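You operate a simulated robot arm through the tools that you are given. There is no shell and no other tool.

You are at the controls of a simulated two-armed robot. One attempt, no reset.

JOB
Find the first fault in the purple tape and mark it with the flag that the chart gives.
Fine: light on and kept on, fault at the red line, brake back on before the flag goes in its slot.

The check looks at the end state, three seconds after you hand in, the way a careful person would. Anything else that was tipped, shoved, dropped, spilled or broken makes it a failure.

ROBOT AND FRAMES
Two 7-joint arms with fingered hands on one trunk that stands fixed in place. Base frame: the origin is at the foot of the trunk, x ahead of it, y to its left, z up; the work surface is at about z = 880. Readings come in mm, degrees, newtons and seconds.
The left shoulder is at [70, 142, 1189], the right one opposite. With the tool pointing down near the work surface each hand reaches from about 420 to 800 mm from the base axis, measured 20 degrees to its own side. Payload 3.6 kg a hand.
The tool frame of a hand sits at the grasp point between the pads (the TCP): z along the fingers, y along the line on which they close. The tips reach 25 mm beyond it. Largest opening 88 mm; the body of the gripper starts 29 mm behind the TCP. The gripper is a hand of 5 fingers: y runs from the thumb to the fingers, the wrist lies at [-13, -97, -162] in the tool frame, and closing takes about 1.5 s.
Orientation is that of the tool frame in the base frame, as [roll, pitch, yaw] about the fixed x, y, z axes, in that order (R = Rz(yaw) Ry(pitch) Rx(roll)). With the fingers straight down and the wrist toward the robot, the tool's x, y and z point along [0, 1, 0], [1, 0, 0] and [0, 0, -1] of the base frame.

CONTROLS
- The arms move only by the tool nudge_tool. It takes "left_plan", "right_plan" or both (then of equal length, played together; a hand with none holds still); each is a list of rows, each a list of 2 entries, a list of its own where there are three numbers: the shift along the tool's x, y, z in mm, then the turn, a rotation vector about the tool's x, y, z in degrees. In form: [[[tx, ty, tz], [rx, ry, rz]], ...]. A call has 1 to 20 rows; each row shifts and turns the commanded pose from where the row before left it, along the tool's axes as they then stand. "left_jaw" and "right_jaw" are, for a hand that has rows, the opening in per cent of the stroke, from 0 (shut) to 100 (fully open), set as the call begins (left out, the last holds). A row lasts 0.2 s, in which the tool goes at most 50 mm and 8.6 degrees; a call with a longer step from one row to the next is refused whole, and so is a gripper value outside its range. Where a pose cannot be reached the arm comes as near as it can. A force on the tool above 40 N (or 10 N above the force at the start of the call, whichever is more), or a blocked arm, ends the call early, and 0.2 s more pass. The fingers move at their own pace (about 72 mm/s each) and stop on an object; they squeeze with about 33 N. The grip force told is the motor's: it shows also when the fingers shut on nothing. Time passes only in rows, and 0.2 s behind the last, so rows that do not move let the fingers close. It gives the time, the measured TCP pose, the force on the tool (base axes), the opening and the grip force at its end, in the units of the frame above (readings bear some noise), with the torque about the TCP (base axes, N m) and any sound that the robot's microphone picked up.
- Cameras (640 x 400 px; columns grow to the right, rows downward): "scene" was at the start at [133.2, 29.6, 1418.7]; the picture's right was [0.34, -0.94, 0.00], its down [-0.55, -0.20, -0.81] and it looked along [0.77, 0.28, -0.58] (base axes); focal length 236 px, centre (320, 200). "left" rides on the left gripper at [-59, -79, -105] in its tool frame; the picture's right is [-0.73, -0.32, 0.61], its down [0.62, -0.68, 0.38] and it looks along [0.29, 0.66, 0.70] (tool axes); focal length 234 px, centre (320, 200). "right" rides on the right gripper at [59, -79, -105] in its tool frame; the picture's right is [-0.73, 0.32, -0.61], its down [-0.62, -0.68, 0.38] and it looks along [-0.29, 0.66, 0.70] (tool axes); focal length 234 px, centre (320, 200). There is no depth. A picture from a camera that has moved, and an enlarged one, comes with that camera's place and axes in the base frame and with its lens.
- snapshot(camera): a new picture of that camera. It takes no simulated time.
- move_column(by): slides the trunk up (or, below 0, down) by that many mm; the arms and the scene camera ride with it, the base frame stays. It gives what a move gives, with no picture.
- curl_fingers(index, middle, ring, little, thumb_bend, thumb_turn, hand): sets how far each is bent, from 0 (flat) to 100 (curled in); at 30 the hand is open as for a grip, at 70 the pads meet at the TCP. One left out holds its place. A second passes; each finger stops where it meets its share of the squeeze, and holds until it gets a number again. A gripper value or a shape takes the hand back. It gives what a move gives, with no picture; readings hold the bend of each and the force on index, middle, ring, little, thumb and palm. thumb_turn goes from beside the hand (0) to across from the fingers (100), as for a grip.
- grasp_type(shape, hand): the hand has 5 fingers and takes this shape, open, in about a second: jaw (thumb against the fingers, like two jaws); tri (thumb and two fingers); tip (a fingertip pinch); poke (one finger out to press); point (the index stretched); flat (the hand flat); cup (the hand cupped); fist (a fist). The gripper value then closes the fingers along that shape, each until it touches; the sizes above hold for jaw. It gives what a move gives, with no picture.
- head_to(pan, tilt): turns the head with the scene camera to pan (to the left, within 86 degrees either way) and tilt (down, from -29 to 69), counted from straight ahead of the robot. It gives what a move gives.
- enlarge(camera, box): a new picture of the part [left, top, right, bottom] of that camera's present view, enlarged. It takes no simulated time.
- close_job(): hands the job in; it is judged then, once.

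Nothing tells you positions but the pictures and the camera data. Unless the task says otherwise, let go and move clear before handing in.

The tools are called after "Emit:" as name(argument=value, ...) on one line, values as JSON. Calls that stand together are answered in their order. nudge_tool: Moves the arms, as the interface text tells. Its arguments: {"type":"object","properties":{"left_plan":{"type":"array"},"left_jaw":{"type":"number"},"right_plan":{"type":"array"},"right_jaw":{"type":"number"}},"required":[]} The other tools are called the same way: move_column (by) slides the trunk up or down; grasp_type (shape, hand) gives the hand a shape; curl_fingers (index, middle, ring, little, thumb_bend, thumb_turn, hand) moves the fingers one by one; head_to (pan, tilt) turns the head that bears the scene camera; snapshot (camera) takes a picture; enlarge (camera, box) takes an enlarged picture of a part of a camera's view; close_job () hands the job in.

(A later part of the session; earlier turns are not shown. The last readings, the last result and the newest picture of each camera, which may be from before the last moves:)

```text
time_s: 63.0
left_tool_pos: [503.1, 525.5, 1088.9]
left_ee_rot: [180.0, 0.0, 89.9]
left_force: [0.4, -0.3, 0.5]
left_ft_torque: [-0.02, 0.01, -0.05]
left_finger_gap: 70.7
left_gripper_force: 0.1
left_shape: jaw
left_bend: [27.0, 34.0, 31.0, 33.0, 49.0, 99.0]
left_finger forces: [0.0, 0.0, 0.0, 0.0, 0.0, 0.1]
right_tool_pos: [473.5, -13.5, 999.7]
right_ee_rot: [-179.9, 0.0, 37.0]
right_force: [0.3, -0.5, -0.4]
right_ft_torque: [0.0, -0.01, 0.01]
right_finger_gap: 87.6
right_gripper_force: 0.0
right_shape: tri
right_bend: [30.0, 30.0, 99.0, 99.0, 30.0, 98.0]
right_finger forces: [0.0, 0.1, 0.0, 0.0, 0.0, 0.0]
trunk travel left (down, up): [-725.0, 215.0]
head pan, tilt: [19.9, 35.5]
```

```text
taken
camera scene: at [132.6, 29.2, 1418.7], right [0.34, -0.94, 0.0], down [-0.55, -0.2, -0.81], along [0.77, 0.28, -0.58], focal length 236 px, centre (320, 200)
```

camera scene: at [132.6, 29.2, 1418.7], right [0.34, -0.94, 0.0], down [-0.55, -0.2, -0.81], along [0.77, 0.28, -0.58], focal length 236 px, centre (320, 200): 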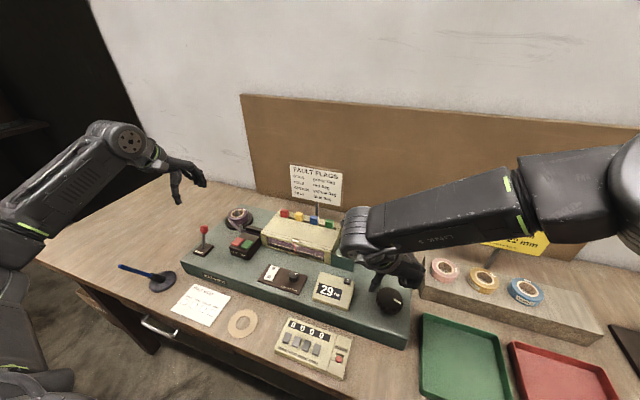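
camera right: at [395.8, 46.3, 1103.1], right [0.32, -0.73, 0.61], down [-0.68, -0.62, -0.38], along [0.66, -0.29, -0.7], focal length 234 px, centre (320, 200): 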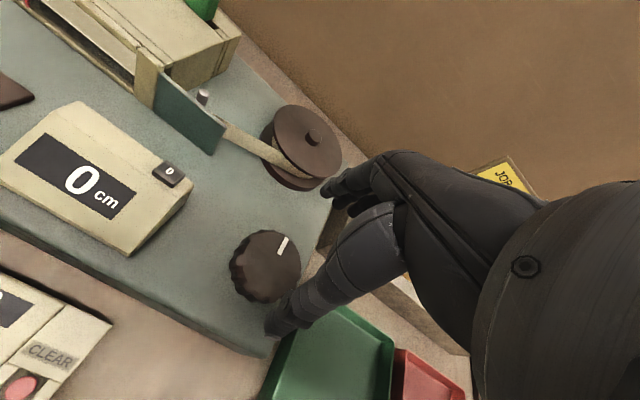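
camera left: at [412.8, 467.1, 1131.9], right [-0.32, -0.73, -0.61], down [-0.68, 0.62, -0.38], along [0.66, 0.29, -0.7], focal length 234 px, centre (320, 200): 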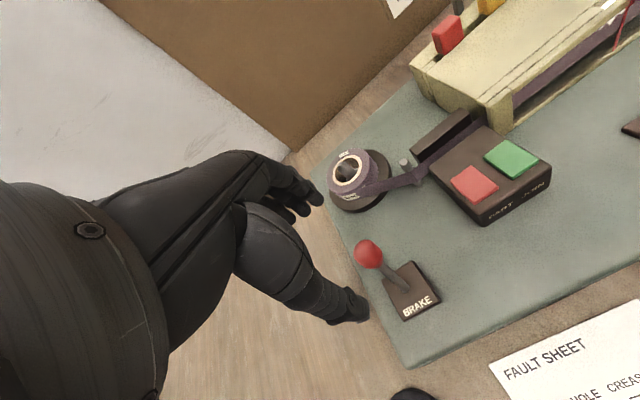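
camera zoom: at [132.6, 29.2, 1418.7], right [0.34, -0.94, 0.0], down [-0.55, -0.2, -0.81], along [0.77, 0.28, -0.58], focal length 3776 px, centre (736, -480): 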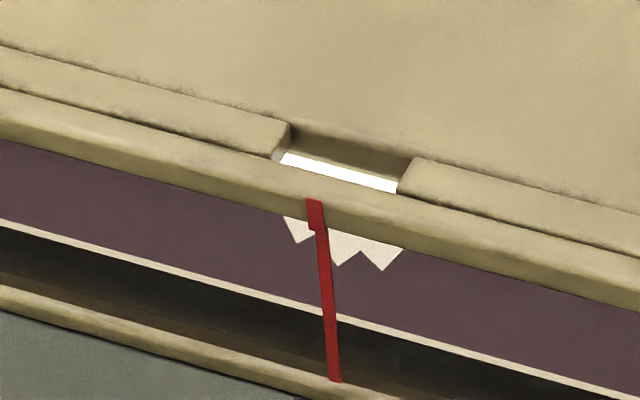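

The tape stayed within half a millimetre of the line after the knob was released. Next I'll move the right arm up and away, and bring the left camera over the slot and flags.

Emit:
nudge_tool(left_plan=[[[0, 0, 0], [0, 0, 0]], [[0, 0, 0], [0, 0, 0]], [[0, 0, 0], [0, 0, 0]], [[0, 0, 0], [0, 0, 0]], [[-39.2, 13, 14.6], [0, 0, 0]], [[-39.2, 13, 14.6], [0, 0, 0]], [[-39.2, 13, 14.6], [0, 0, 0]], [[-39.2, 13, 14.6], [0, 0, 0]], [[-39.2, 13, 14.6], [0, 0, 0]], [[0, 0, 0], [0, 0, 0]], [[0, 0, 0], [0, 0, 0]]], right_plan=[[[0, 0, -22], [0, 0, -7.5]], [[0, 0, -22], [0, 0, -7.5]], [[0, 0, -22], [0, 0, -7.5]], [[0, 0, -22], [0, 0, -7.5]], [[0, 0, -22], [0, 0, -7.5]], [[0, 0, -22], [0, 0, -7.5]], [[0, 0, -22], [0, 0, -7.5]], [[-45, 0, 0], [0, 0, 0]], [[-45, 0, 0], [0, 0, 0]], [[-45, 0, 0], [0, 0, 0]], [[0, 0, 0], [0, 0, 0]]])

Emit:
snapshot(camera="left")

Emit:
snapshot(camera="scene")

Emit:
enlarge(camera="left", box=[340, 80, 540, 280])

```text
time_s: 65.4
left_tool_pos: [570.1, 329.2, 1014.9]
left_ee_rot: [-179.9, 0.1, 90.0]
left_force: [-0.6, 0.2, -0.5]
left_ft_torque: [0.02, 0.0, 0.01]
left_finger_gap: 70.7
left_gripper_force: 0.2
left_shape: jaw
left_bend: [27.0, 34.0, 31.0, 33.0, 49.0, 99.0]
left_finger forces: [0.0, 0.0, 0.0, 0.1, 0.0, 0.0]
right_tool_pos: [474.3, -146.6, 1152.4]
right_ee_rot: [-179.9, 0.1, 89.5]
right_force: [-0.4, -0.1, -0.5]
right_ft_torque: [-0.03, -0.04, -0.03]
right_finger_gap: 87.8
right_gripper_force: 0.1
right_shape: tri
right_bend: [30.0, 30.0, 99.0, 99.0, 30.0, 98.0]
right_finger forces: [0.0, 0.1, 0.0, 0.0, 0.0, 0.1]
trunk travel left (down, up): [-725.0, 215.0]
head pan, tilt: [19.9, 35.5]
```

```text
taken
camera left: at [491.1, 271.5, 1120.5], right [-0.32, -0.73, -0.61], down [-0.68, 0.62, -0.38], along [0.66, 0.29, -0.7], focal length 234 px, centre (320, 200)
```

left: 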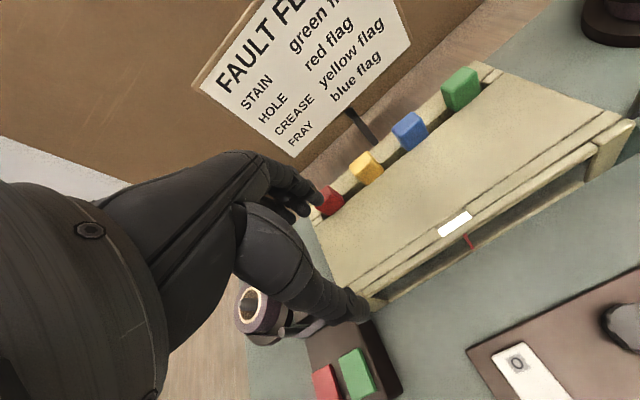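

```text
taken
camera scene: at [134.0, 30.4, 1418.6], right [0.34, -0.94, 0.0], down [-0.55, -0.2, -0.81], along [0.77, 0.28, -0.58], focal length 236 px, centre (320, 200)
```

scene: 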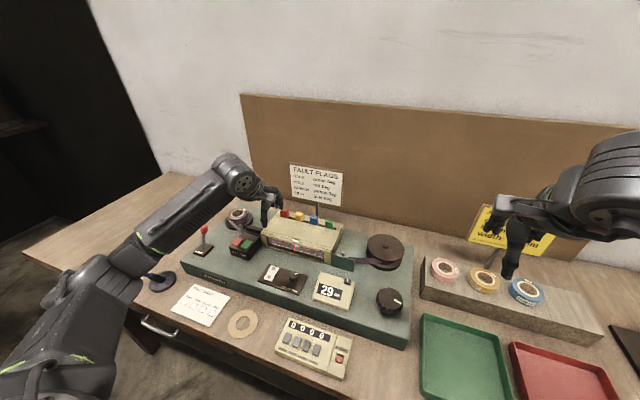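

```text
2.00 times, centred on (440, 180) of left
camera zoom: at [491.1, 271.5, 1120.5], right [-0.32, -0.73, -0.61], down [-0.68, 0.62, -0.38], along [0.66, 0.29, -0.7], focal length 468 px, centre (80, 240)
```

zoom: 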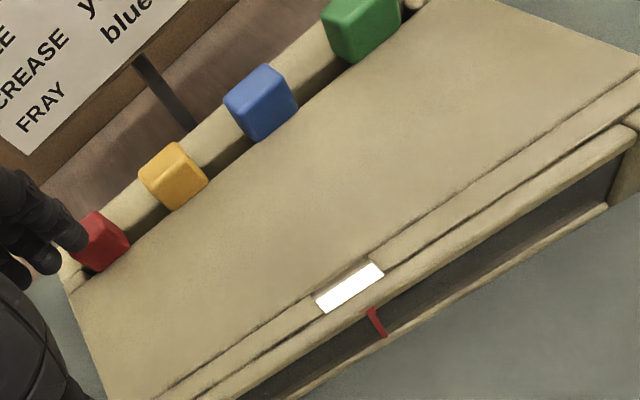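

I have a good overhead view of the flags and the lit slot. I'll zoom in to measure the blue flag and the slot.

Emit:
enlarge(camera="left", box=[380, 100, 444, 140])

Emit:
enlarge(camera="left", box=[420, 195, 500, 245])

Emit:
enlarge(camera="scene", box=[300, 210, 332, 230])

Emit:
enlarge(camera="scene", box=[282, 232, 306, 247])

```text
10.00 times, centred on (412, 120) of left
camera zoom: at [491.1, 271.5, 1120.5], right [-0.32, -0.73, -0.61], down [-0.68, 0.62, -0.38], along [0.66, 0.29, -0.7], focal length 2342 px, centre (-600, 1000)
```

zoom: 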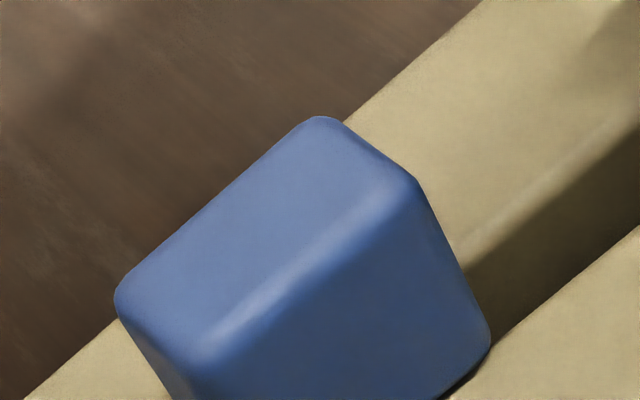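

```text
8.00 times, centred on (460, 220) of left
camera zoom: at [491.1, 271.5, 1120.5], right [-0.32, -0.73, -0.61], down [-0.68, 0.62, -0.38], along [0.66, 0.29, -0.7], focal length 1873 px, centre (-800, 40)
```

zoom: 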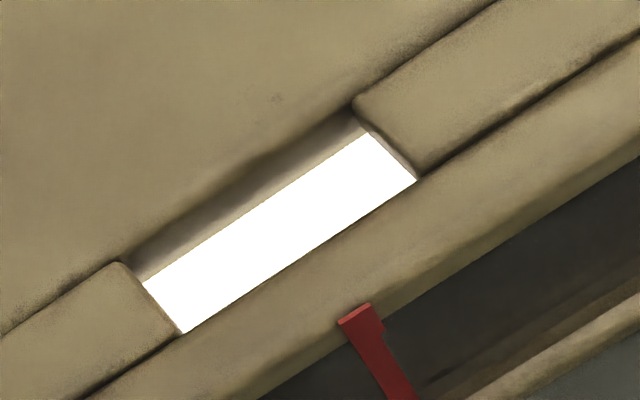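

```text
16.00 times, centred on (316, 220) of scene
camera zoom: at [134.0, 30.4, 1418.6], right [0.34, -0.94, 0.0], down [-0.55, -0.2, -0.81], along [0.77, 0.28, -0.58], focal length 3776 px, centre (384, -120)
```

zoom: 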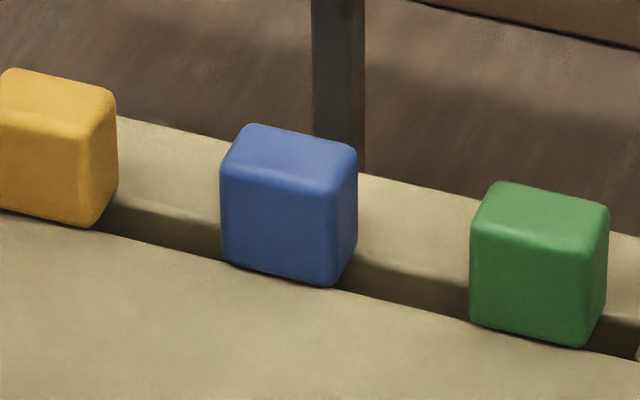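

```text
16.00 times, centred on (294, 240) of scene
camera zoom: at [134.0, 30.4, 1418.6], right [0.34, -0.94, 0.0], down [-0.55, -0.2, -0.81], along [0.77, 0.28, -0.58], focal length 3776 px, centre (736, -432)
```

zoom: 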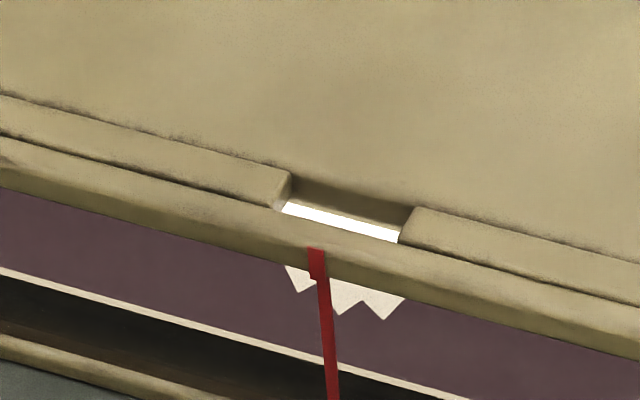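

The blue cap measures about 24 mm wide (y 223–246) and x 640–652, with its top at z≈960 at the rear. I'll switch the left hand to a fingertip pinch and see where the tips are.

Emit:
grasp_type(hand="left", shape="tip")

Emit:
nudge_tool(left_plan=[[[-30, 10, -20], [0, 0, 0]], [[-30, 10, -20], [0, 0, 0]], [[0, 0, 0], [0, 0, 0]], [[0, 0, 0], [0, 0, 0]]], left_jaw=60)

Emit:
snapshot(camera="left")

Emit:
enlarge(camera="left", box=[220, 130, 420, 330])

Emit:
enlarge(camera="scene", box=[240, 160, 352, 230])

```text
time_s: 66.3
left_tool_pos: [569.8, 328.4, 1016.3]
left_ee_rot: [-180.0, 0.0, 90.1]
left_force: [0.1, -0.2, -0.3]
left_ft_torque: [0.03, 0.0, 0.01]
left_finger_gap: 88.0
left_gripper_force: 0.1
left_shape: tip
left_bend: [30.0, 98.0, 99.0, 99.0, 30.0, 98.0]
left_finger forces: [0.1, 0.0, 0.1, 0.0, 0.0, 0.1]
right_tool_pos: [473.2, -148.1, 1152.8]
right_ee_rot: [-180.0, 0.0, 89.6]
right_force: [-1.0, -0.8, 0.2]
right_ft_torque: [0.0, 0.03, 0.0]
right_finger_gap: 87.7
right_gripper_force: 0.1
right_shape: tri
right_bend: [30.0, 30.0, 99.0, 99.0, 30.0, 98.0]
right_finger forces: [0.0, 0.0, 0.0, 0.0, 0.1, 0.1]
trunk travel left (down, up): [-725.0, 215.0]
head pan, tilt: [19.9, 35.5]
```

```text
time_s: 67.3
left_tool_pos: [590.9, 271.4, 1056.7]
left_ee_rot: [180.0, 0.0, 90.0]
left_force: [0.2, 0.1, 0.2]
left_ft_torque: [-0.02, -0.02, 0.01]
left_finger_gap: 53.1
left_gripper_force: 0.0
left_shape: tip
left_bend: [30.0, 98.0, 99.0, 99.0, 64.0, 100.0]
left_finger forces: [0.0, 0.1, 0.1, 0.1, 0.0, 0.0]
right_tool_pos: [474.2, -147.7, 1152.2]
right_ee_rot: [-179.9, 0.0, 89.6]
right_force: [0.6, 0.1, 0.0]
right_ft_torque: [-0.03, -0.01, 0.01]
right_finger_gap: 87.6
right_gripper_force: 0.0
right_shape: tri
right_bend: [30.0, 30.0, 99.0, 99.0, 30.0, 98.0]
right_finger forces: [0.0, 0.0, 0.0, 0.0, 0.1, 0.0]
trunk travel left (down, up): [-725.0, 215.0]
head pan, tilt: [19.9, 35.5]
```

```text
taken
camera left: at [510.8, 213.5, 1162.0], right [-0.32, -0.73, -0.61], down [-0.68, 0.62, -0.38], along [0.66, 0.29, -0.7], focal length 234 px, centre (320, 200)
```

left: 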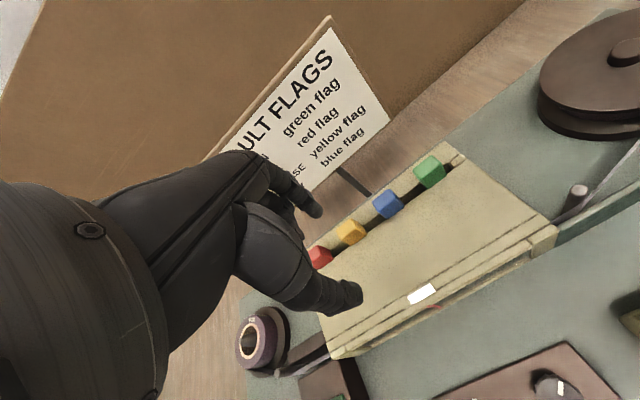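

```text
2.00 times, centred on (320, 230) of left
camera zoom: at [510.8, 213.5, 1162.0], right [-0.32, -0.73, -0.61], down [-0.68, 0.62, -0.38], along [0.66, 0.29, -0.7], focal length 468 px, centre (320, 140)
```

zoom: 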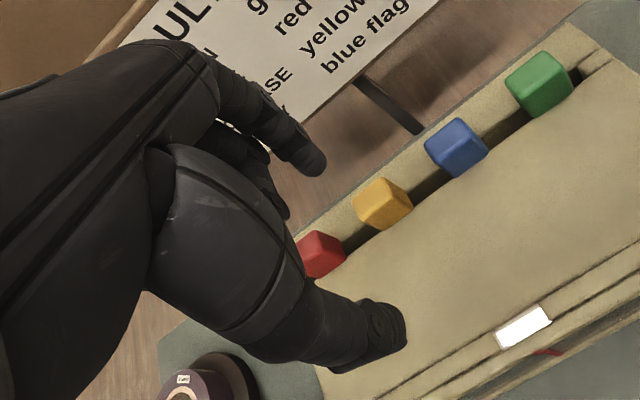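

```text
5.71 times, centred on (296, 195) of scene
camera zoom: at [133.4, 29.3, 1418.7], right [0.34, -0.94, 0.0], down [-0.55, -0.2, -0.81], along [0.77, 0.28, -0.58], focal length 1349 px, centre (457, 229)
```

zoom: 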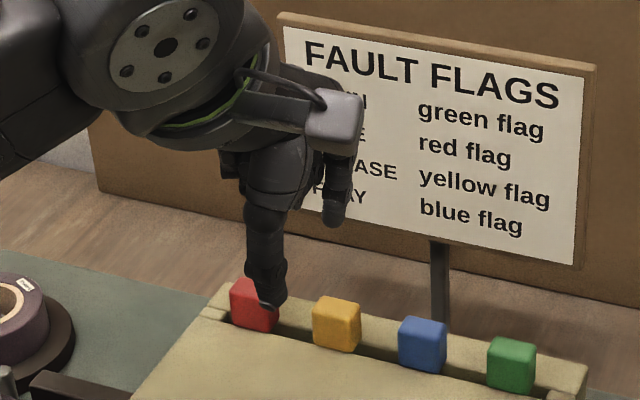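

The index and thumb tips sit symmetrically about ±28 mm around the TCP. The chart sign stands about 70 mm behind the flags, so the knuckles will clear it. I'll move above the blue flag and check the alignment.

Emit:
nudge_tool(left_plan=[[[-18, 0, 0], [0, 0, 0]], [[-18, 25, 0], [0, 0, 0]], [[0, 30, 10], [0, 0, 0]], [[0, 0, 18], [0, 0, 0]], [[0, 0, 18], [0, 0, 0]], [[0, 0, 0], [0, 0, 0]]])

Emit:
enlarge(camera="left", box=[220, 130, 420, 330])

Emit:
enlarge(camera="scene", box=[260, 170, 372, 240])

```text
time_s: 68.7
left_tool_pos: [644.8, 233.2, 1009.9]
left_ee_rot: [180.0, 0.0, 90.0]
left_force: [0.0, 0.3, 0.7]
left_ft_torque: [-0.01, -0.02, 0.01]
left_finger_gap: 53.4
left_gripper_force: 0.1
left_shape: tip
left_bend: [30.0, 98.0, 99.0, 99.0, 64.0, 100.0]
left_finger forces: [0.0, 0.0, 0.0, 0.0, 0.0, 0.1]
right_tool_pos: [474.3, -148.5, 1152.9]
right_ee_rot: [180.0, 0.0, 89.6]
right_force: [-0.6, 0.0, -0.4]
right_ft_torque: [-0.01, -0.03, 0.0]
right_finger_gap: 87.6
right_gripper_force: 0.0
right_shape: tri
right_bend: [30.0, 30.0, 99.0, 99.0, 30.0, 98.0]
right_finger forces: [0.0, 0.1, 0.0, 0.0, 0.0, 0.1]
trunk travel left (down, up): [-725.0, 215.0]
head pan, tilt: [19.9, 35.5]
```

```text
2.00 times, centred on (320, 230) of left
camera zoom: at [566.1, 175.3, 1114.8], right [-0.32, -0.73, -0.61], down [-0.68, 0.62, -0.38], along [0.66, 0.29, -0.7], focal length 468 px, centre (320, 140)
```

zoom: 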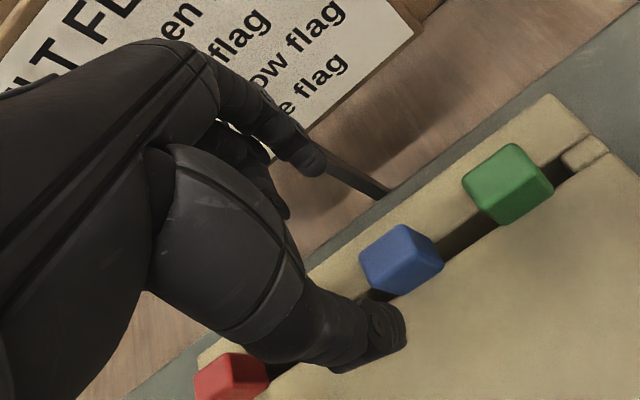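

```text
5.71 times, centred on (316, 205) of scene
camera zoom: at [133.3, 29.5, 1418.7], right [0.34, -0.94, 0.0], down [-0.55, -0.2, -0.81], along [0.77, 0.28, -0.58], focal length 1349 px, centre (343, 171)
```

zoom: 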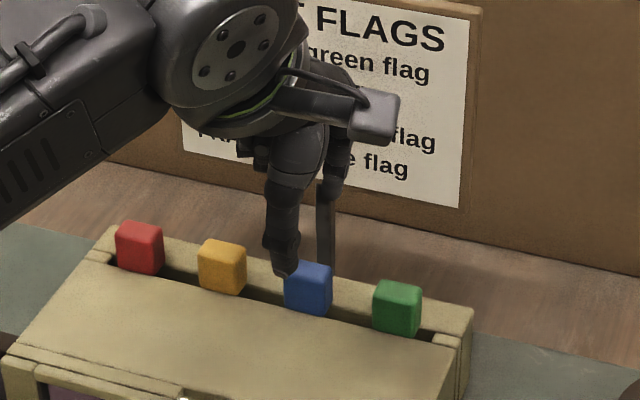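

The hand is centred over the blue flag. I'll lower it so the tips straddle the cap.

Emit:
nudge_tool(left_plan=[[[1, 1, 15], [0, 0, 0]], [[0, 0, 15], [0, 0, 0]], [[0, 0, 8], [0, 0, 0]], [[0, 0, 4], [0, 0, 0]], [[0, 0, 0], [0, 0, 0]]])

Emit:
enlarge(camera="left", box=[220, 130, 420, 330])

Emit:
enlarge(camera="scene", box=[276, 190, 356, 240])

```text
time_s: 69.9
left_tool_pos: [645.9, 235.3, 966.4]
left_ee_rot: [179.9, 0.1, 90.0]
left_force: [-0.1, -0.5, -0.2]
left_ft_torque: [0.0, 0.01, -0.01]
left_finger_gap: 53.2
left_gripper_force: 0.1
left_shape: tip
left_bend: [30.0, 98.0, 99.0, 99.0, 64.0, 100.0]
left_finger forces: [0.1, 0.1, 0.0, 0.0, 0.0, 0.1]
right_tool_pos: [474.1, -148.6, 1151.3]
right_ee_rot: [-180.0, -0.1, 89.7]
right_force: [0.6, -0.1, 0.1]
right_ft_torque: [-0.01, 0.03, 0.02]
right_finger_gap: 87.7
right_gripper_force: 0.0
right_shape: tri
right_bend: [30.0, 30.0, 99.0, 99.0, 30.0, 98.0]
right_finger forces: [0.0, 0.1, 0.1, 0.0, 0.0, 0.0]
trunk travel left (down, up): [-725.0, 215.0]
head pan, tilt: [19.9, 35.5]
```

```text
2.00 times, centred on (320, 230) of left
camera zoom: at [566.8, 177.2, 1071.7], right [-0.32, -0.73, -0.61], down [-0.68, 0.62, -0.38], along [0.66, 0.29, -0.7], focal length 468 px, centre (320, 140)
```

zoom: 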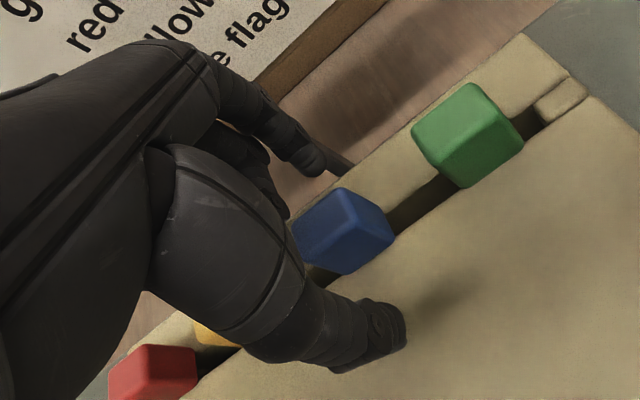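

```text
8.00 times, centred on (316, 215) of scene
camera zoom: at [133.3, 29.5, 1418.7], right [0.34, -0.94, 0.0], down [-0.55, -0.2, -0.81], along [0.77, 0.28, -0.58], focal length 1888 px, centre (352, 80)
```

zoom: 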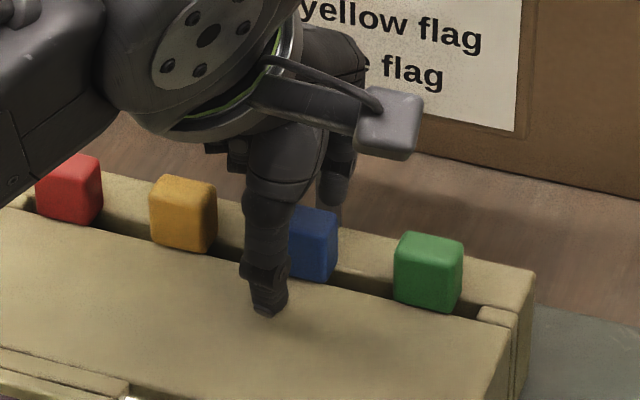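

The alignment looks right and there's no contact yet. I'll close the pinch on the blue cap.

Emit:
nudge_tool(left_plan=[[[0, 0, 0], [0, 0, 0]], [[0, 0, 0], [0, 0, 0]], [[0, 0, 0], [0, 0, 0]], [[0, 0, 0], [0, 0, 0]], [[0, 0, 0], [0, 0, 0]], [[0, 0, 0], [0, 0, 0]], [[0, 0, 0], [0, 0, 0]]], left_jaw=5)

Emit:
enlarge(camera="left", box=[220, 130, 420, 330])

Emit:
enlarge(camera="scene", box=[276, 190, 356, 240])

```text
time_s: 71.5
left_tool_pos: [646.4, 235.8, 965.9]
left_ee_rot: [-179.9, 0.1, 89.9]
left_force: [-1.1, 0.8, -0.3]
left_ft_torque: [0.0, 0.01, -0.04]
left_finger_gap: 14.3
left_gripper_force: 32.9
left_shape: tip
left_bend: [73.0, 100.0, 100.0, 100.0, 76.0, 100.0]
left_finger forces: [27.2, 0.0, 0.0, 0.1, 27.7, 0.0]
right_tool_pos: [474.4, -147.4, 1152.5]
right_ee_rot: [179.9, 0.0, 89.6]
right_force: [0.7, 0.6, 0.1]
right_ft_torque: [0.01, -0.01, -0.02]
right_finger_gap: 87.9
right_gripper_force: 0.1
right_shape: tri
right_bend: [30.0, 30.0, 99.0, 99.0, 30.0, 98.0]
right_finger forces: [0.0, 0.0, 0.0, 0.0, 0.0, 0.0]
trunk travel left (down, up): [-725.0, 215.0]
head pan, tilt: [19.9, 35.5]
```

```text
2.00 times, centred on (320, 230) of left
camera zoom: at [566.8, 177.1, 1071.9], right [-0.32, -0.73, -0.61], down [-0.68, 0.62, -0.38], along [0.66, 0.29, -0.7], focal length 468 px, centre (320, 140)
```

zoom: 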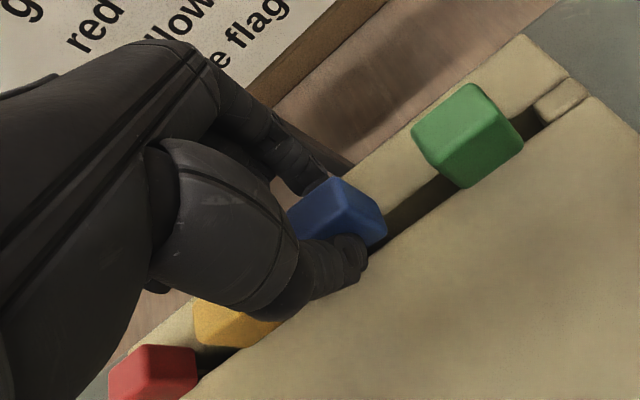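

```text
8.00 times, centred on (316, 215) of scene
camera zoom: at [133.2, 29.5, 1418.7], right [0.34, -0.94, 0.0], down [-0.55, -0.2, -0.81], along [0.77, 0.28, -0.58], focal length 1888 px, centre (352, 80)
```

zoom: 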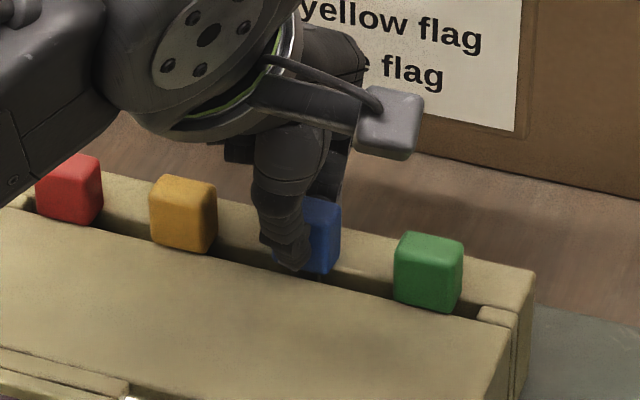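

Gripped with 27 N on each fingertip. I'll lift straight up and inspect the flag's stem.

Emit:
nudge_tool(left_plan=[[[0, 0, -8], [0, 0, 0]], [[0, 0, -12], [0, 0, 0]], [[0, 0, -15], [0, 0, 0]], [[0, 0, -15], [0, 0, 0]], [[0, 0, -15], [0, 0, 0]], [[0, 0, 0], [0, 0, 0]]])

Emit:
enlarge(camera="left", box=[220, 130, 420, 330])

Emit:
enlarge(camera="scene", box=[276, 180, 356, 240])

```text
time_s: 72.9
left_tool_pos: [646.9, 233.8, 1031.9]
left_ee_rot: [-180.0, 0.0, 89.9]
left_force: [0.7, 0.7, -0.1]
left_ft_torque: [-0.02, -0.02, -0.02]
left_finger_gap: 14.7
left_gripper_force: 32.6
left_shape: tip
left_bend: [73.0, 100.0, 100.0, 100.0, 77.0, 100.0]
left_finger forces: [27.2, 0.0, 0.1, 0.0, 27.3, 0.0]
right_tool_pos: [473.2, -146.9, 1151.8]
right_ee_rot: [180.0, 0.1, 89.7]
right_force: [0.0, 0.6, 0.2]
right_ft_torque: [0.0, -0.04, -0.01]
right_finger_gap: 87.7
right_gripper_force: 0.1
right_shape: tri
right_bend: [30.0, 30.0, 99.0, 99.0, 30.0, 98.0]
right_finger forces: [0.1, 0.0, 0.0, 0.0, 0.1, 0.1]
trunk travel left (down, up): [-725.0, 215.0]
head pan, tilt: [19.9, 35.5]
```

```text
2.00 times, centred on (320, 230) of left
camera zoom: at [567.8, 176.3, 1137.4], right [-0.32, -0.73, -0.61], down [-0.68, 0.62, -0.38], along [0.66, 0.29, -0.7], focal length 468 px, centre (320, 140)
```

zoom: 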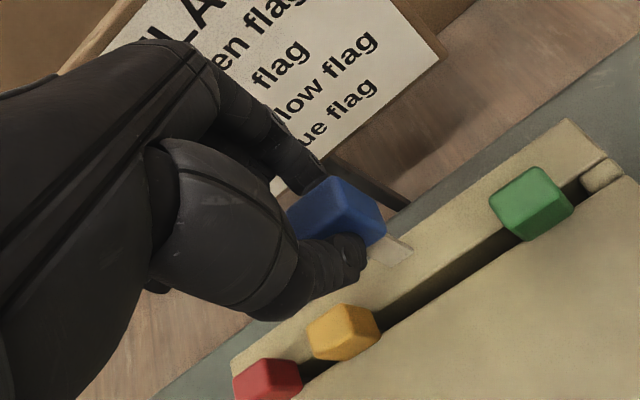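

```text
6.67 times, centred on (316, 210) of scene
camera zoom: at [133.5, 29.5, 1418.7], right [0.34, -0.94, 0.0], down [-0.55, -0.2, -0.81], along [0.77, 0.28, -0.58], focal length 1573 px, centre (347, 133)
```

zoom: 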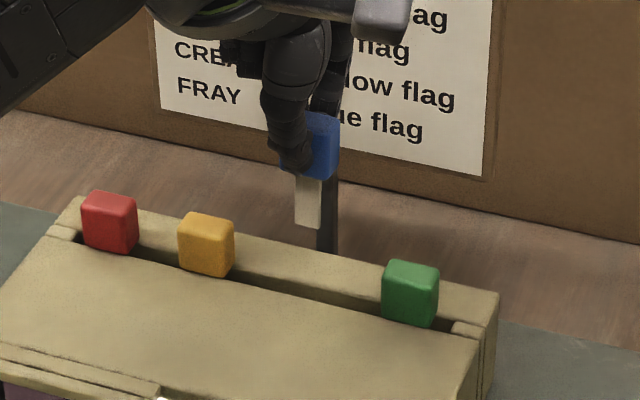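

The blue flag is out, with a thin stem of about 26 mm below the cap. The slot centre is at about [563,260,934.5], so I'll carry the flag there, pulling forward first and then sideways, and stop just above it.

Emit:
nudge_tool(left_plan=[[[0, -25, 0], [0, 0, 0]], [[0, -30, 0], [0, 0, 0]], [[13, -27.5, 0], [0, 0, 0]], [[12.7, 0, 0], [0, 0, 0]], [[0, 0, 12], [0, 0, 0]], [[0, 0, 12], [0, 0, 0]], [[0, 0, 0], [0, 0, 0]]])

Emit:
enlarge(camera="left", box=[300, 180, 400, 280])

Emit:
enlarge(camera="scene", box=[270, 210, 334, 250])

```text
time_s: 74.5
left_tool_pos: [564.7, 260.8, 1008.2]
left_ee_rot: [-179.9, 0.1, 90.0]
left_force: [0.6, -0.1, -0.3]
left_ft_torque: [-0.02, -0.01, 0.02]
left_finger_gap: 14.6
left_gripper_force: 33.1
left_shape: tip
left_bend: [73.0, 100.0, 100.0, 100.0, 77.0, 100.0]
left_finger forces: [27.3, 0.1, 0.0, 0.0, 27.1, 0.0]
right_tool_pos: [473.3, -149.0, 1150.8]
right_ee_rot: [180.0, 0.0, 89.6]
right_force: [0.5, 0.0, -0.1]
right_ft_torque: [0.0, -0.01, 0.01]
right_finger_gap: 87.8
right_gripper_force: 0.1
right_shape: tri
right_bend: [30.0, 30.0, 99.0, 99.0, 30.0, 98.0]
right_finger forces: [0.0, 0.0, 0.0, 0.0, 0.1, 0.1]
trunk travel left (down, up): [-725.0, 215.0]
head pan, tilt: [19.9, 35.5]
```

```text
4.00 times, centred on (350, 230) of left
camera zoom: at [485.0, 202.3, 1112.8], right [-0.32, -0.73, -0.61], down [-0.68, 0.62, -0.38], along [0.66, 0.29, -0.7], focal length 937 px, centre (200, 80)
```

zoom: 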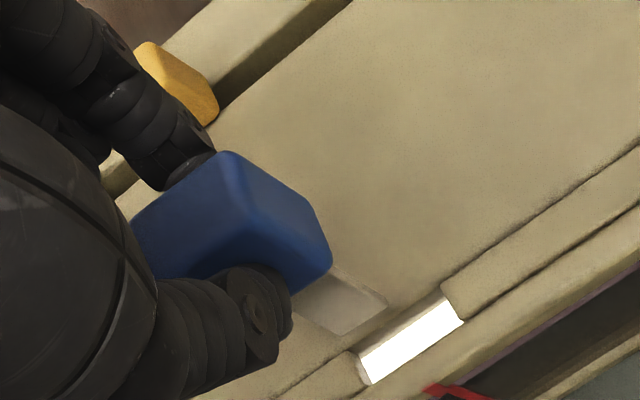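

```text
10.00 times, centred on (302, 230) of scene
camera zoom: at [133.4, 29.4, 1418.7], right [0.34, -0.94, 0.0], down [-0.55, -0.2, -0.81], along [0.77, 0.28, -0.58], focal length 2360 px, centre (500, -100)
```

zoom: 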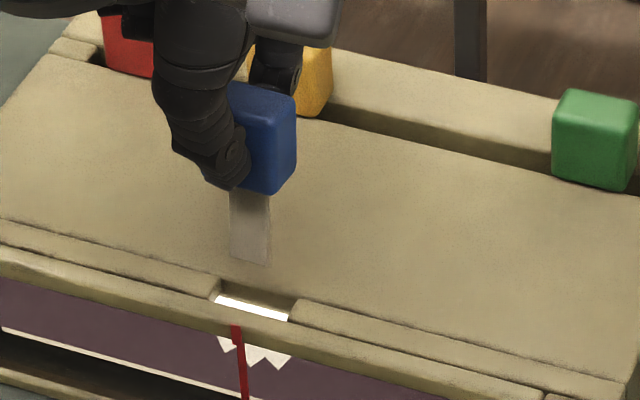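

The stem tip lines up with the slot to within about 1 mm in both cameras. I'll descend slowly to the slot mouth and check.

Emit:
nudge_tool(left_plan=[[[0, 0, 6], [0, 0, 0]], [[0, 0, 6], [0, 0, 0]], [[0, 0, 4], [0, 0, 0]], [[0, 0, 0], [0, 0, 0]]])

Emit:
enlarge(camera="left", box=[300, 180, 400, 280])

Emit:
enlarge(camera="scene", box=[270, 215, 334, 255])

```text
time_s: 75.5
left_tool_pos: [564.2, 260.5, 990.7]
left_ee_rot: [180.0, 0.1, 90.1]
left_force: [-0.1, -0.6, -0.2]
left_ft_torque: [-0.03, 0.0, 0.0]
left_finger_gap: 14.8
left_gripper_force: 32.9
left_shape: tip
left_bend: [73.0, 100.0, 100.0, 100.0, 77.0, 100.0]
left_finger forces: [27.3, 0.0, 0.0, 0.0, 27.2, 0.0]
right_tool_pos: [474.3, -148.6, 1152.8]
right_ee_rot: [-179.9, 0.0, 89.6]
right_force: [-0.2, -0.7, -0.2]
right_ft_torque: [-0.03, -0.01, 0.0]
right_finger_gap: 87.4
right_gripper_force: 0.1
right_shape: tri
right_bend: [30.0, 30.0, 99.0, 99.0, 30.0, 98.0]
right_finger forces: [0.0, 0.1, 0.0, 0.0, 0.0, 0.0]
trunk travel left (down, up): [-725.0, 215.0]
head pan, tilt: [19.9, 35.5]
```

```text
4.00 times, centred on (350, 230) of left
camera zoom: at [484.7, 202.5, 1096.8], right [-0.32, -0.73, -0.61], down [-0.68, 0.62, -0.38], along [0.66, 0.29, -0.7], focal length 937 px, centre (200, 80)
```

zoom: 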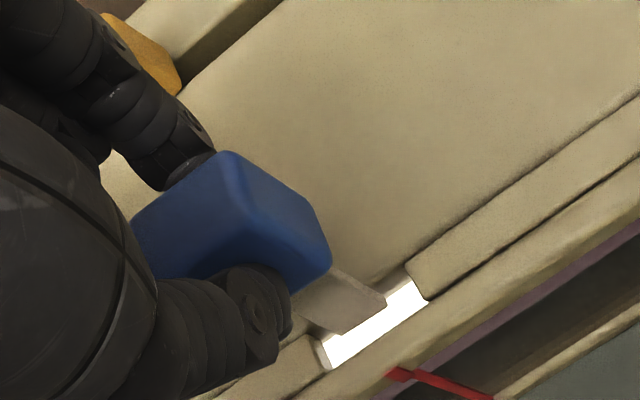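

```text
10.00 times, centred on (302, 235) of scene
camera zoom: at [133.3, 29.5, 1418.7], right [0.34, -0.94, 0.0], down [-0.55, -0.2, -0.81], along [0.77, 0.28, -0.58], focal length 2360 px, centre (500, -150)
```

zoom: 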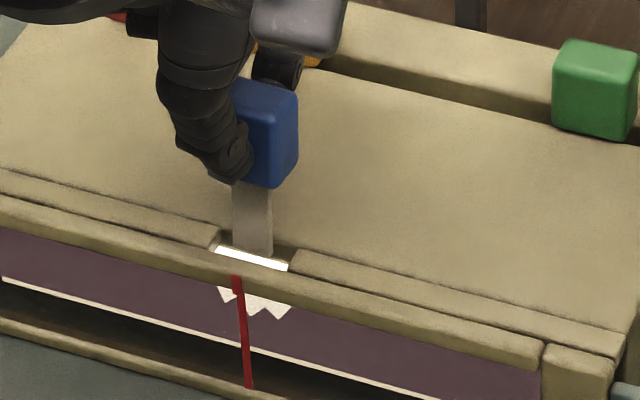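

The stem is centred at the slot mouth. I'll push down slowly, watching the force.

Emit:
nudge_tool(left_plan=[[[0, 0, 3], [0, 0, 0]], [[0, 0, 3], [0, 0, 0]], [[0, 0, 3], [0, 0, 0]], [[0, 0, 3], [0, 0, 0]], [[0, 0, 0], [0, 0, 0]]])

Emit:
enlarge(camera="left", box=[300, 180, 400, 280])

Emit:
enlarge(camera="scene", box=[270, 215, 334, 255])

```text
time_s: 76.7
left_tool_pos: [563.6, 259.4, 980.7]
left_ee_rot: [-180.0, 0.0, 89.9]
left_force: [0.1, -0.3, 0.1]
left_ft_torque: [-0.02, -0.01, -0.01]
left_finger_gap: 14.5
left_gripper_force: 33.2
left_shape: tip
left_bend: [73.0, 100.0, 100.0, 100.0, 77.0, 100.0]
left_finger forces: [27.2, 0.1, 0.0, 0.0, 27.3, 0.0]
right_tool_pos: [473.6, -148.4, 1152.2]
right_ee_rot: [180.0, 0.0, 89.6]
right_force: [-0.4, 0.3, 0.4]
right_ft_torque: [-0.02, -0.02, 0.03]
right_finger_gap: 87.8
right_gripper_force: 0.1
right_shape: tri
right_bend: [30.0, 30.0, 99.0, 99.0, 30.0, 98.0]
right_finger forces: [0.1, 0.0, 0.1, 0.0, 0.0, 0.1]
trunk travel left (down, up): [-725.0, 215.0]
head pan, tilt: [19.9, 35.5]
```

```text
4.00 times, centred on (350, 230) of left
camera zoom: at [484.5, 201.8, 1085.3], right [-0.32, -0.73, -0.61], down [-0.68, 0.62, -0.38], along [0.66, 0.29, -0.7], focal length 937 px, centre (200, 80)
```

zoom: 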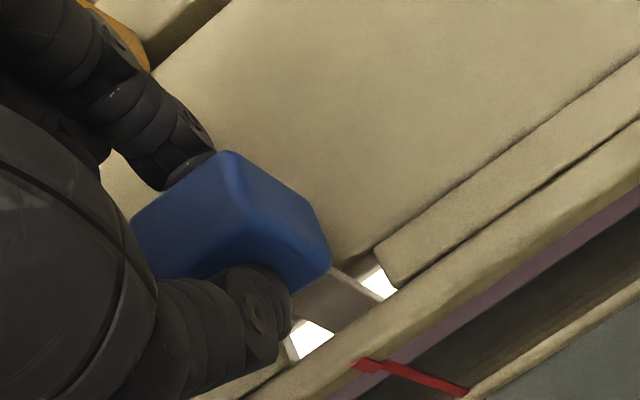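

```text
10.00 times, centred on (302, 235) of scene
camera zoom: at [133.3, 29.5, 1418.7], right [0.34, -0.94, 0.0], down [-0.55, -0.2, -0.81], along [0.77, 0.28, -0.58], focal length 2360 px, centre (500, -150)
```

zoom: 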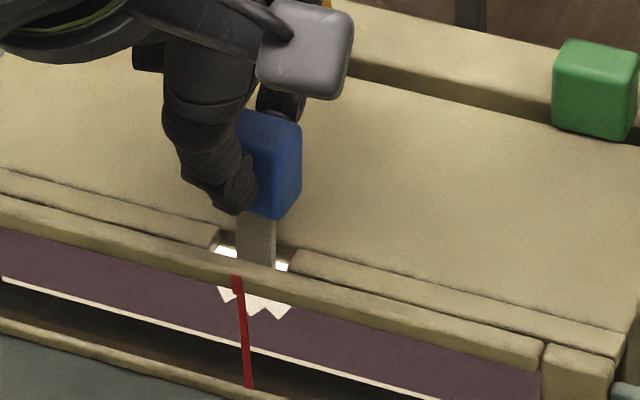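

The stem is in the slot with no resistance. I'll continue until the cap rests on the housing.

Emit:
nudge_tool(left_plan=[[[0, 0, 3], [0, 0, 0]], [[0, 0, 3], [0, 0, 0]], [[0, 0, 2], [0, 0, 0]], [[0, 0, 2], [0, 0, 0]], [[0, 0, 2], [0, 0, 0]], [[0, 0, 0], [0, 0, 0]]])

Emit:
enlarge(camera="left", box=[300, 180, 400, 280])

Emit:
enlarge(camera="scene", box=[270, 215, 334, 255])

```text
time_s: 78.1
left_tool_pos: [562.5, 259.0, 967.9]
left_ee_rot: [-180.0, 0.0, 90.0]
left_force: [-4.3, 0.6, 1.2]
left_ft_torque: [0.04, 0.1, 0.0]
left_finger_gap: 14.9
left_gripper_force: 32.5
left_shape: tip
left_bend: [73.0, 100.0, 100.0, 100.0, 77.0, 100.0]
left_finger forces: [26.1, 0.0, 0.0, 0.0, 29.9, 0.0]
right_tool_pos: [473.0, -147.7, 1152.2]
right_ee_rot: [-180.0, 0.0, 89.6]
right_force: [0.6, -0.6, -0.5]
right_ft_torque: [-0.01, -0.01, 0.02]
right_finger_gap: 87.6
right_gripper_force: 0.1
right_shape: tri
right_bend: [30.0, 30.0, 99.0, 99.0, 30.0, 98.0]
right_finger forces: [0.1, 0.1, 0.1, 0.0, 0.0, 0.0]
trunk travel left (down, up): [-725.0, 215.0]
head pan, tilt: [19.9, 35.5]
```

```text
4.00 times, centred on (350, 230) of left
camera zoom: at [484.1, 201.4, 1072.7], right [-0.32, -0.73, -0.61], down [-0.68, 0.62, -0.38], along [0.66, 0.29, -0.7], focal length 937 px, centre (200, 80)
```

zoom: 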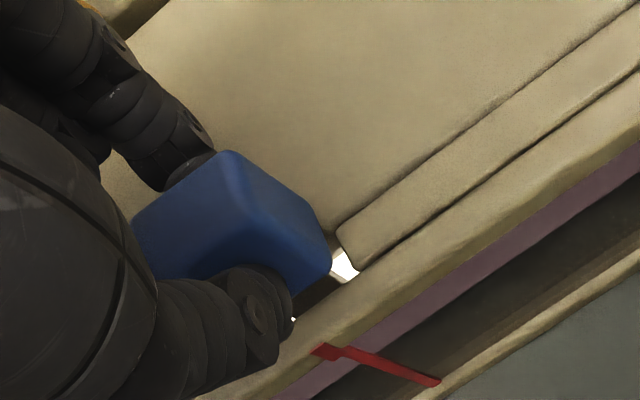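

```text
10.00 times, centred on (302, 235) of scene
camera zoom: at [132.3, 29.5, 1418.8], right [0.34, -0.94, 0.0], down [-0.54, -0.2, -0.81], along [0.77, 0.28, -0.58], focal length 2360 px, centre (500, -150)
```

zoom: 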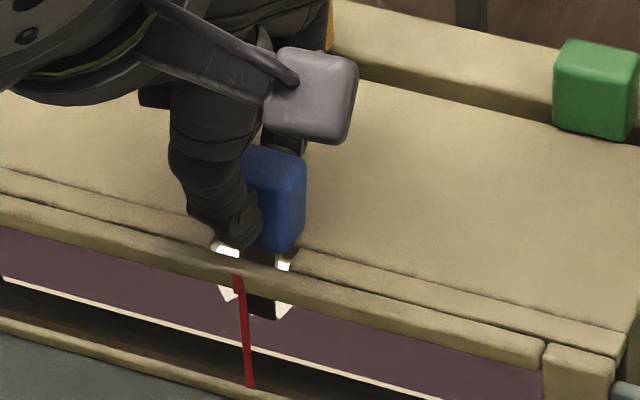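

The stem is deep in the slot and its shadow shows across the window, with a slight sideways force of 4 N. I'll ease 1 mm toward the robot and press the last few mm.

Emit:
nudge_tool(left_plan=[[[0, -1, 0], [0, 0, 0]], [[0, 0, 1.5], [0, 0, 0]], [[0, 0, 1.5], [0, 0, 0]], [[0, 0, 0], [0, 0, 0]]])

Emit:
enlarge(camera="left", box=[300, 180, 400, 280])

Emit:
enlarge(camera="scene", box=[278, 225, 318, 250])

```text
time_s: 79.1
left_tool_pos: [563.1, 259.8, 964.9]
left_ee_rot: [179.9, 0.0, 90.1]
left_force: [-1.8, 0.0, 5.5]
left_ft_torque: [0.02, 0.02, 0.02]
left_finger_gap: 15.4
left_gripper_force: 32.9
left_shape: tip
left_bend: [73.0, 100.0, 100.0, 100.0, 77.0, 100.0]
left_finger forces: [27.2, 0.1, 0.0, 0.0, 29.5, 0.1]
right_tool_pos: [473.1, -147.8, 1153.8]
right_ee_rot: [-179.9, 0.0, 89.6]
right_force: [-0.7, 0.1, 0.4]
right_ft_torque: [0.02, -0.02, 0.02]
right_finger_gap: 87.8
right_gripper_force: 0.0
right_shape: tri
right_bend: [30.0, 30.0, 99.0, 99.0, 30.0, 98.0]
right_finger forces: [0.1, 0.1, 0.0, 0.1, 0.0, 0.0]
trunk travel left (down, up): [-725.0, 215.0]
head pan, tilt: [19.9, 35.5]
```

```text
4.00 times, centred on (350, 230) of left
camera zoom: at [483.1, 201.5, 1070.3], right [-0.32, -0.73, -0.61], down [-0.68, 0.62, -0.38], along [0.66, 0.29, -0.69], focal length 937 px, centre (200, 80)
```

zoom: 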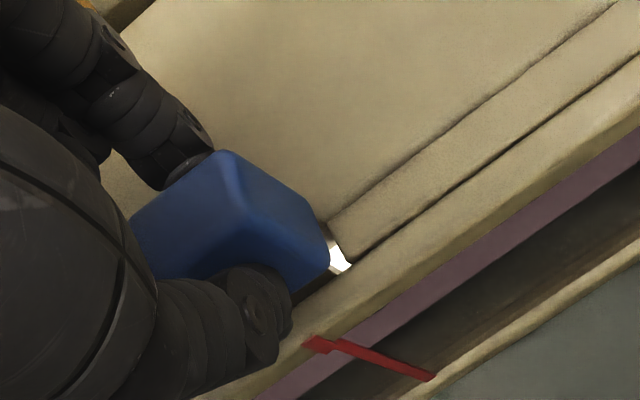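

```text
16.00 times, centred on (298, 238) of scene
camera zoom: at [132.0, 29.2, 1418.9], right [0.34, -0.94, 0.0], down [-0.54, -0.2, -0.82], along [0.77, 0.28, -0.58], focal length 3776 px, centre (672, -400)
```

zoom: 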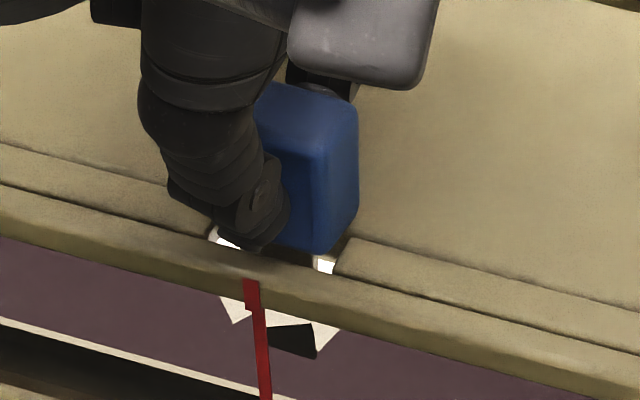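

The vertical force is rising to 5.5 N, which suggests the cap is seating. I'll give it one more small press to confirm it has bottomed out.

Emit:
nudge_tool(left_plan=[[[0, 0, 1.5], [0, 0, 0]], [[0, 0, 0], [0, 0, 0]]])

Emit:
enlarge(camera="scene", box=[278, 225, 318, 250])

```text
time_s: 79.7
left_tool_pos: [562.1, 260.0, 964.0]
left_ee_rot: [179.8, 0.0, 89.9]
left_force: [-1.4, 0.7, 10.3]
left_ft_torque: [-0.03, -0.07, 0.0]
left_finger_gap: 16.1
left_gripper_force: 32.6
left_shape: tip
left_bend: [73.0, 100.0, 100.0, 100.0, 77.0, 100.0]
left_finger forces: [27.5, 0.1, 0.0, 0.0, 29.9, 0.1]
right_tool_pos: [471.8, -147.9, 1153.1]
right_ee_rot: [179.9, 0.1, 89.6]
right_force: [-0.5, -0.3, -0.5]
right_ft_torque: [0.01, 0.01, -0.02]
right_finger_gap: 87.7
right_gripper_force: 0.1
right_shape: tri
right_bend: [30.0, 30.0, 99.0, 99.0, 30.0, 98.0]
right_finger forces: [0.0, 0.0, 0.0, 0.1, 0.1, 0.1]
trunk travel left (down, up): [-725.0, 215.0]
head pan, tilt: [19.9, 35.5]
```

```text
16.00 times, centred on (298, 238) of scene
camera zoom: at [131.1, 28.9, 1419.0], right [0.34, -0.94, 0.0], down [-0.54, -0.2, -0.82], along [0.77, 0.28, -0.58], focal length 3776 px, centre (672, -400)
```

zoom: 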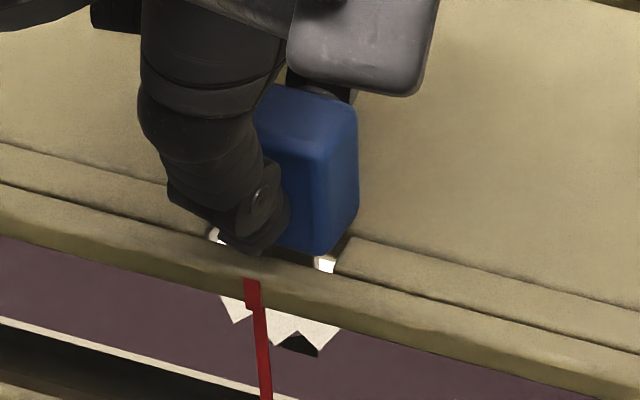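

It has bottomed out, with force rising as the cap slides slightly in the grip. I'll open the pinch gently and lift away.

Emit:
nudge_tool(left_plan=[[[0, 0, 0], [0, 0, 0]], [[0, 0, 0], [0, 0, 0]], [[0, 0, 0], [0, 0, 0]], [[0, 0, 0], [0, 0, 0]], [[0, 0, 0], [0, 0, 0]]], left_jaw=60)

Emit:
enlarge(camera="left", box=[260, 160, 400, 300])

Emit:
enlarge(camera="scene", box=[278, 225, 318, 250])

```text
time_s: 80.9
left_tool_pos: [562.8, 259.9, 962.9]
left_ee_rot: [-180.0, 0.1, 90.0]
left_force: [0.0, 0.0, 0.3]
left_ft_torque: [0.05, -0.04, 0.01]
left_finger_gap: 52.5
left_gripper_force: 0.1
left_shape: tip
left_bend: [31.0, 98.0, 99.0, 99.0, 65.0, 100.0]
left_finger forces: [0.1, 0.0, 0.0, 0.1, 0.1, 0.0]
right_tool_pos: [473.1, -148.2, 1152.7]
right_ee_rot: [-180.0, 0.0, 89.6]
right_force: [-0.1, -0.2, 0.2]
right_ft_torque: [0.01, 0.0, 0.01]
right_finger_gap: 87.5
right_gripper_force: 0.0
right_shape: tri
right_bend: [30.0, 30.0, 99.0, 99.0, 30.0, 98.0]
right_finger forces: [0.0, 0.0, 0.0, 0.1, 0.0, 0.0]
trunk travel left (down, up): [-725.0, 215.0]
head pan, tilt: [19.9, 35.5]
```

```text
2.86 times, centred on (330, 230) of left
camera zoom: at [483.8, 201.8, 1068.1], right [-0.32, -0.73, -0.61], down [-0.68, 0.62, -0.38], along [0.66, 0.29, -0.7], focal length 669 px, centre (291, 114)
```

zoom: 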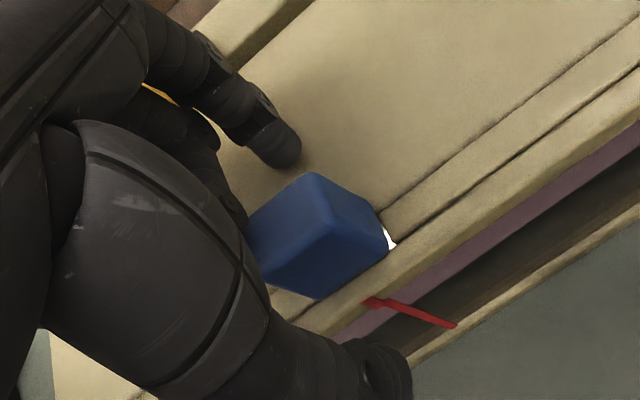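

```text
16.00 times, centred on (298, 238) of scene
camera zoom: at [133.1, 29.5, 1418.7], right [0.34, -0.94, 0.0], down [-0.55, -0.2, -0.81], along [0.77, 0.28, -0.58], focal length 3776 px, centre (672, -400)
```

zoom: 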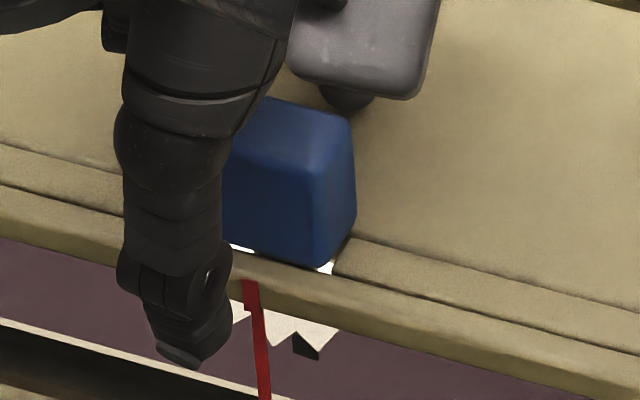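

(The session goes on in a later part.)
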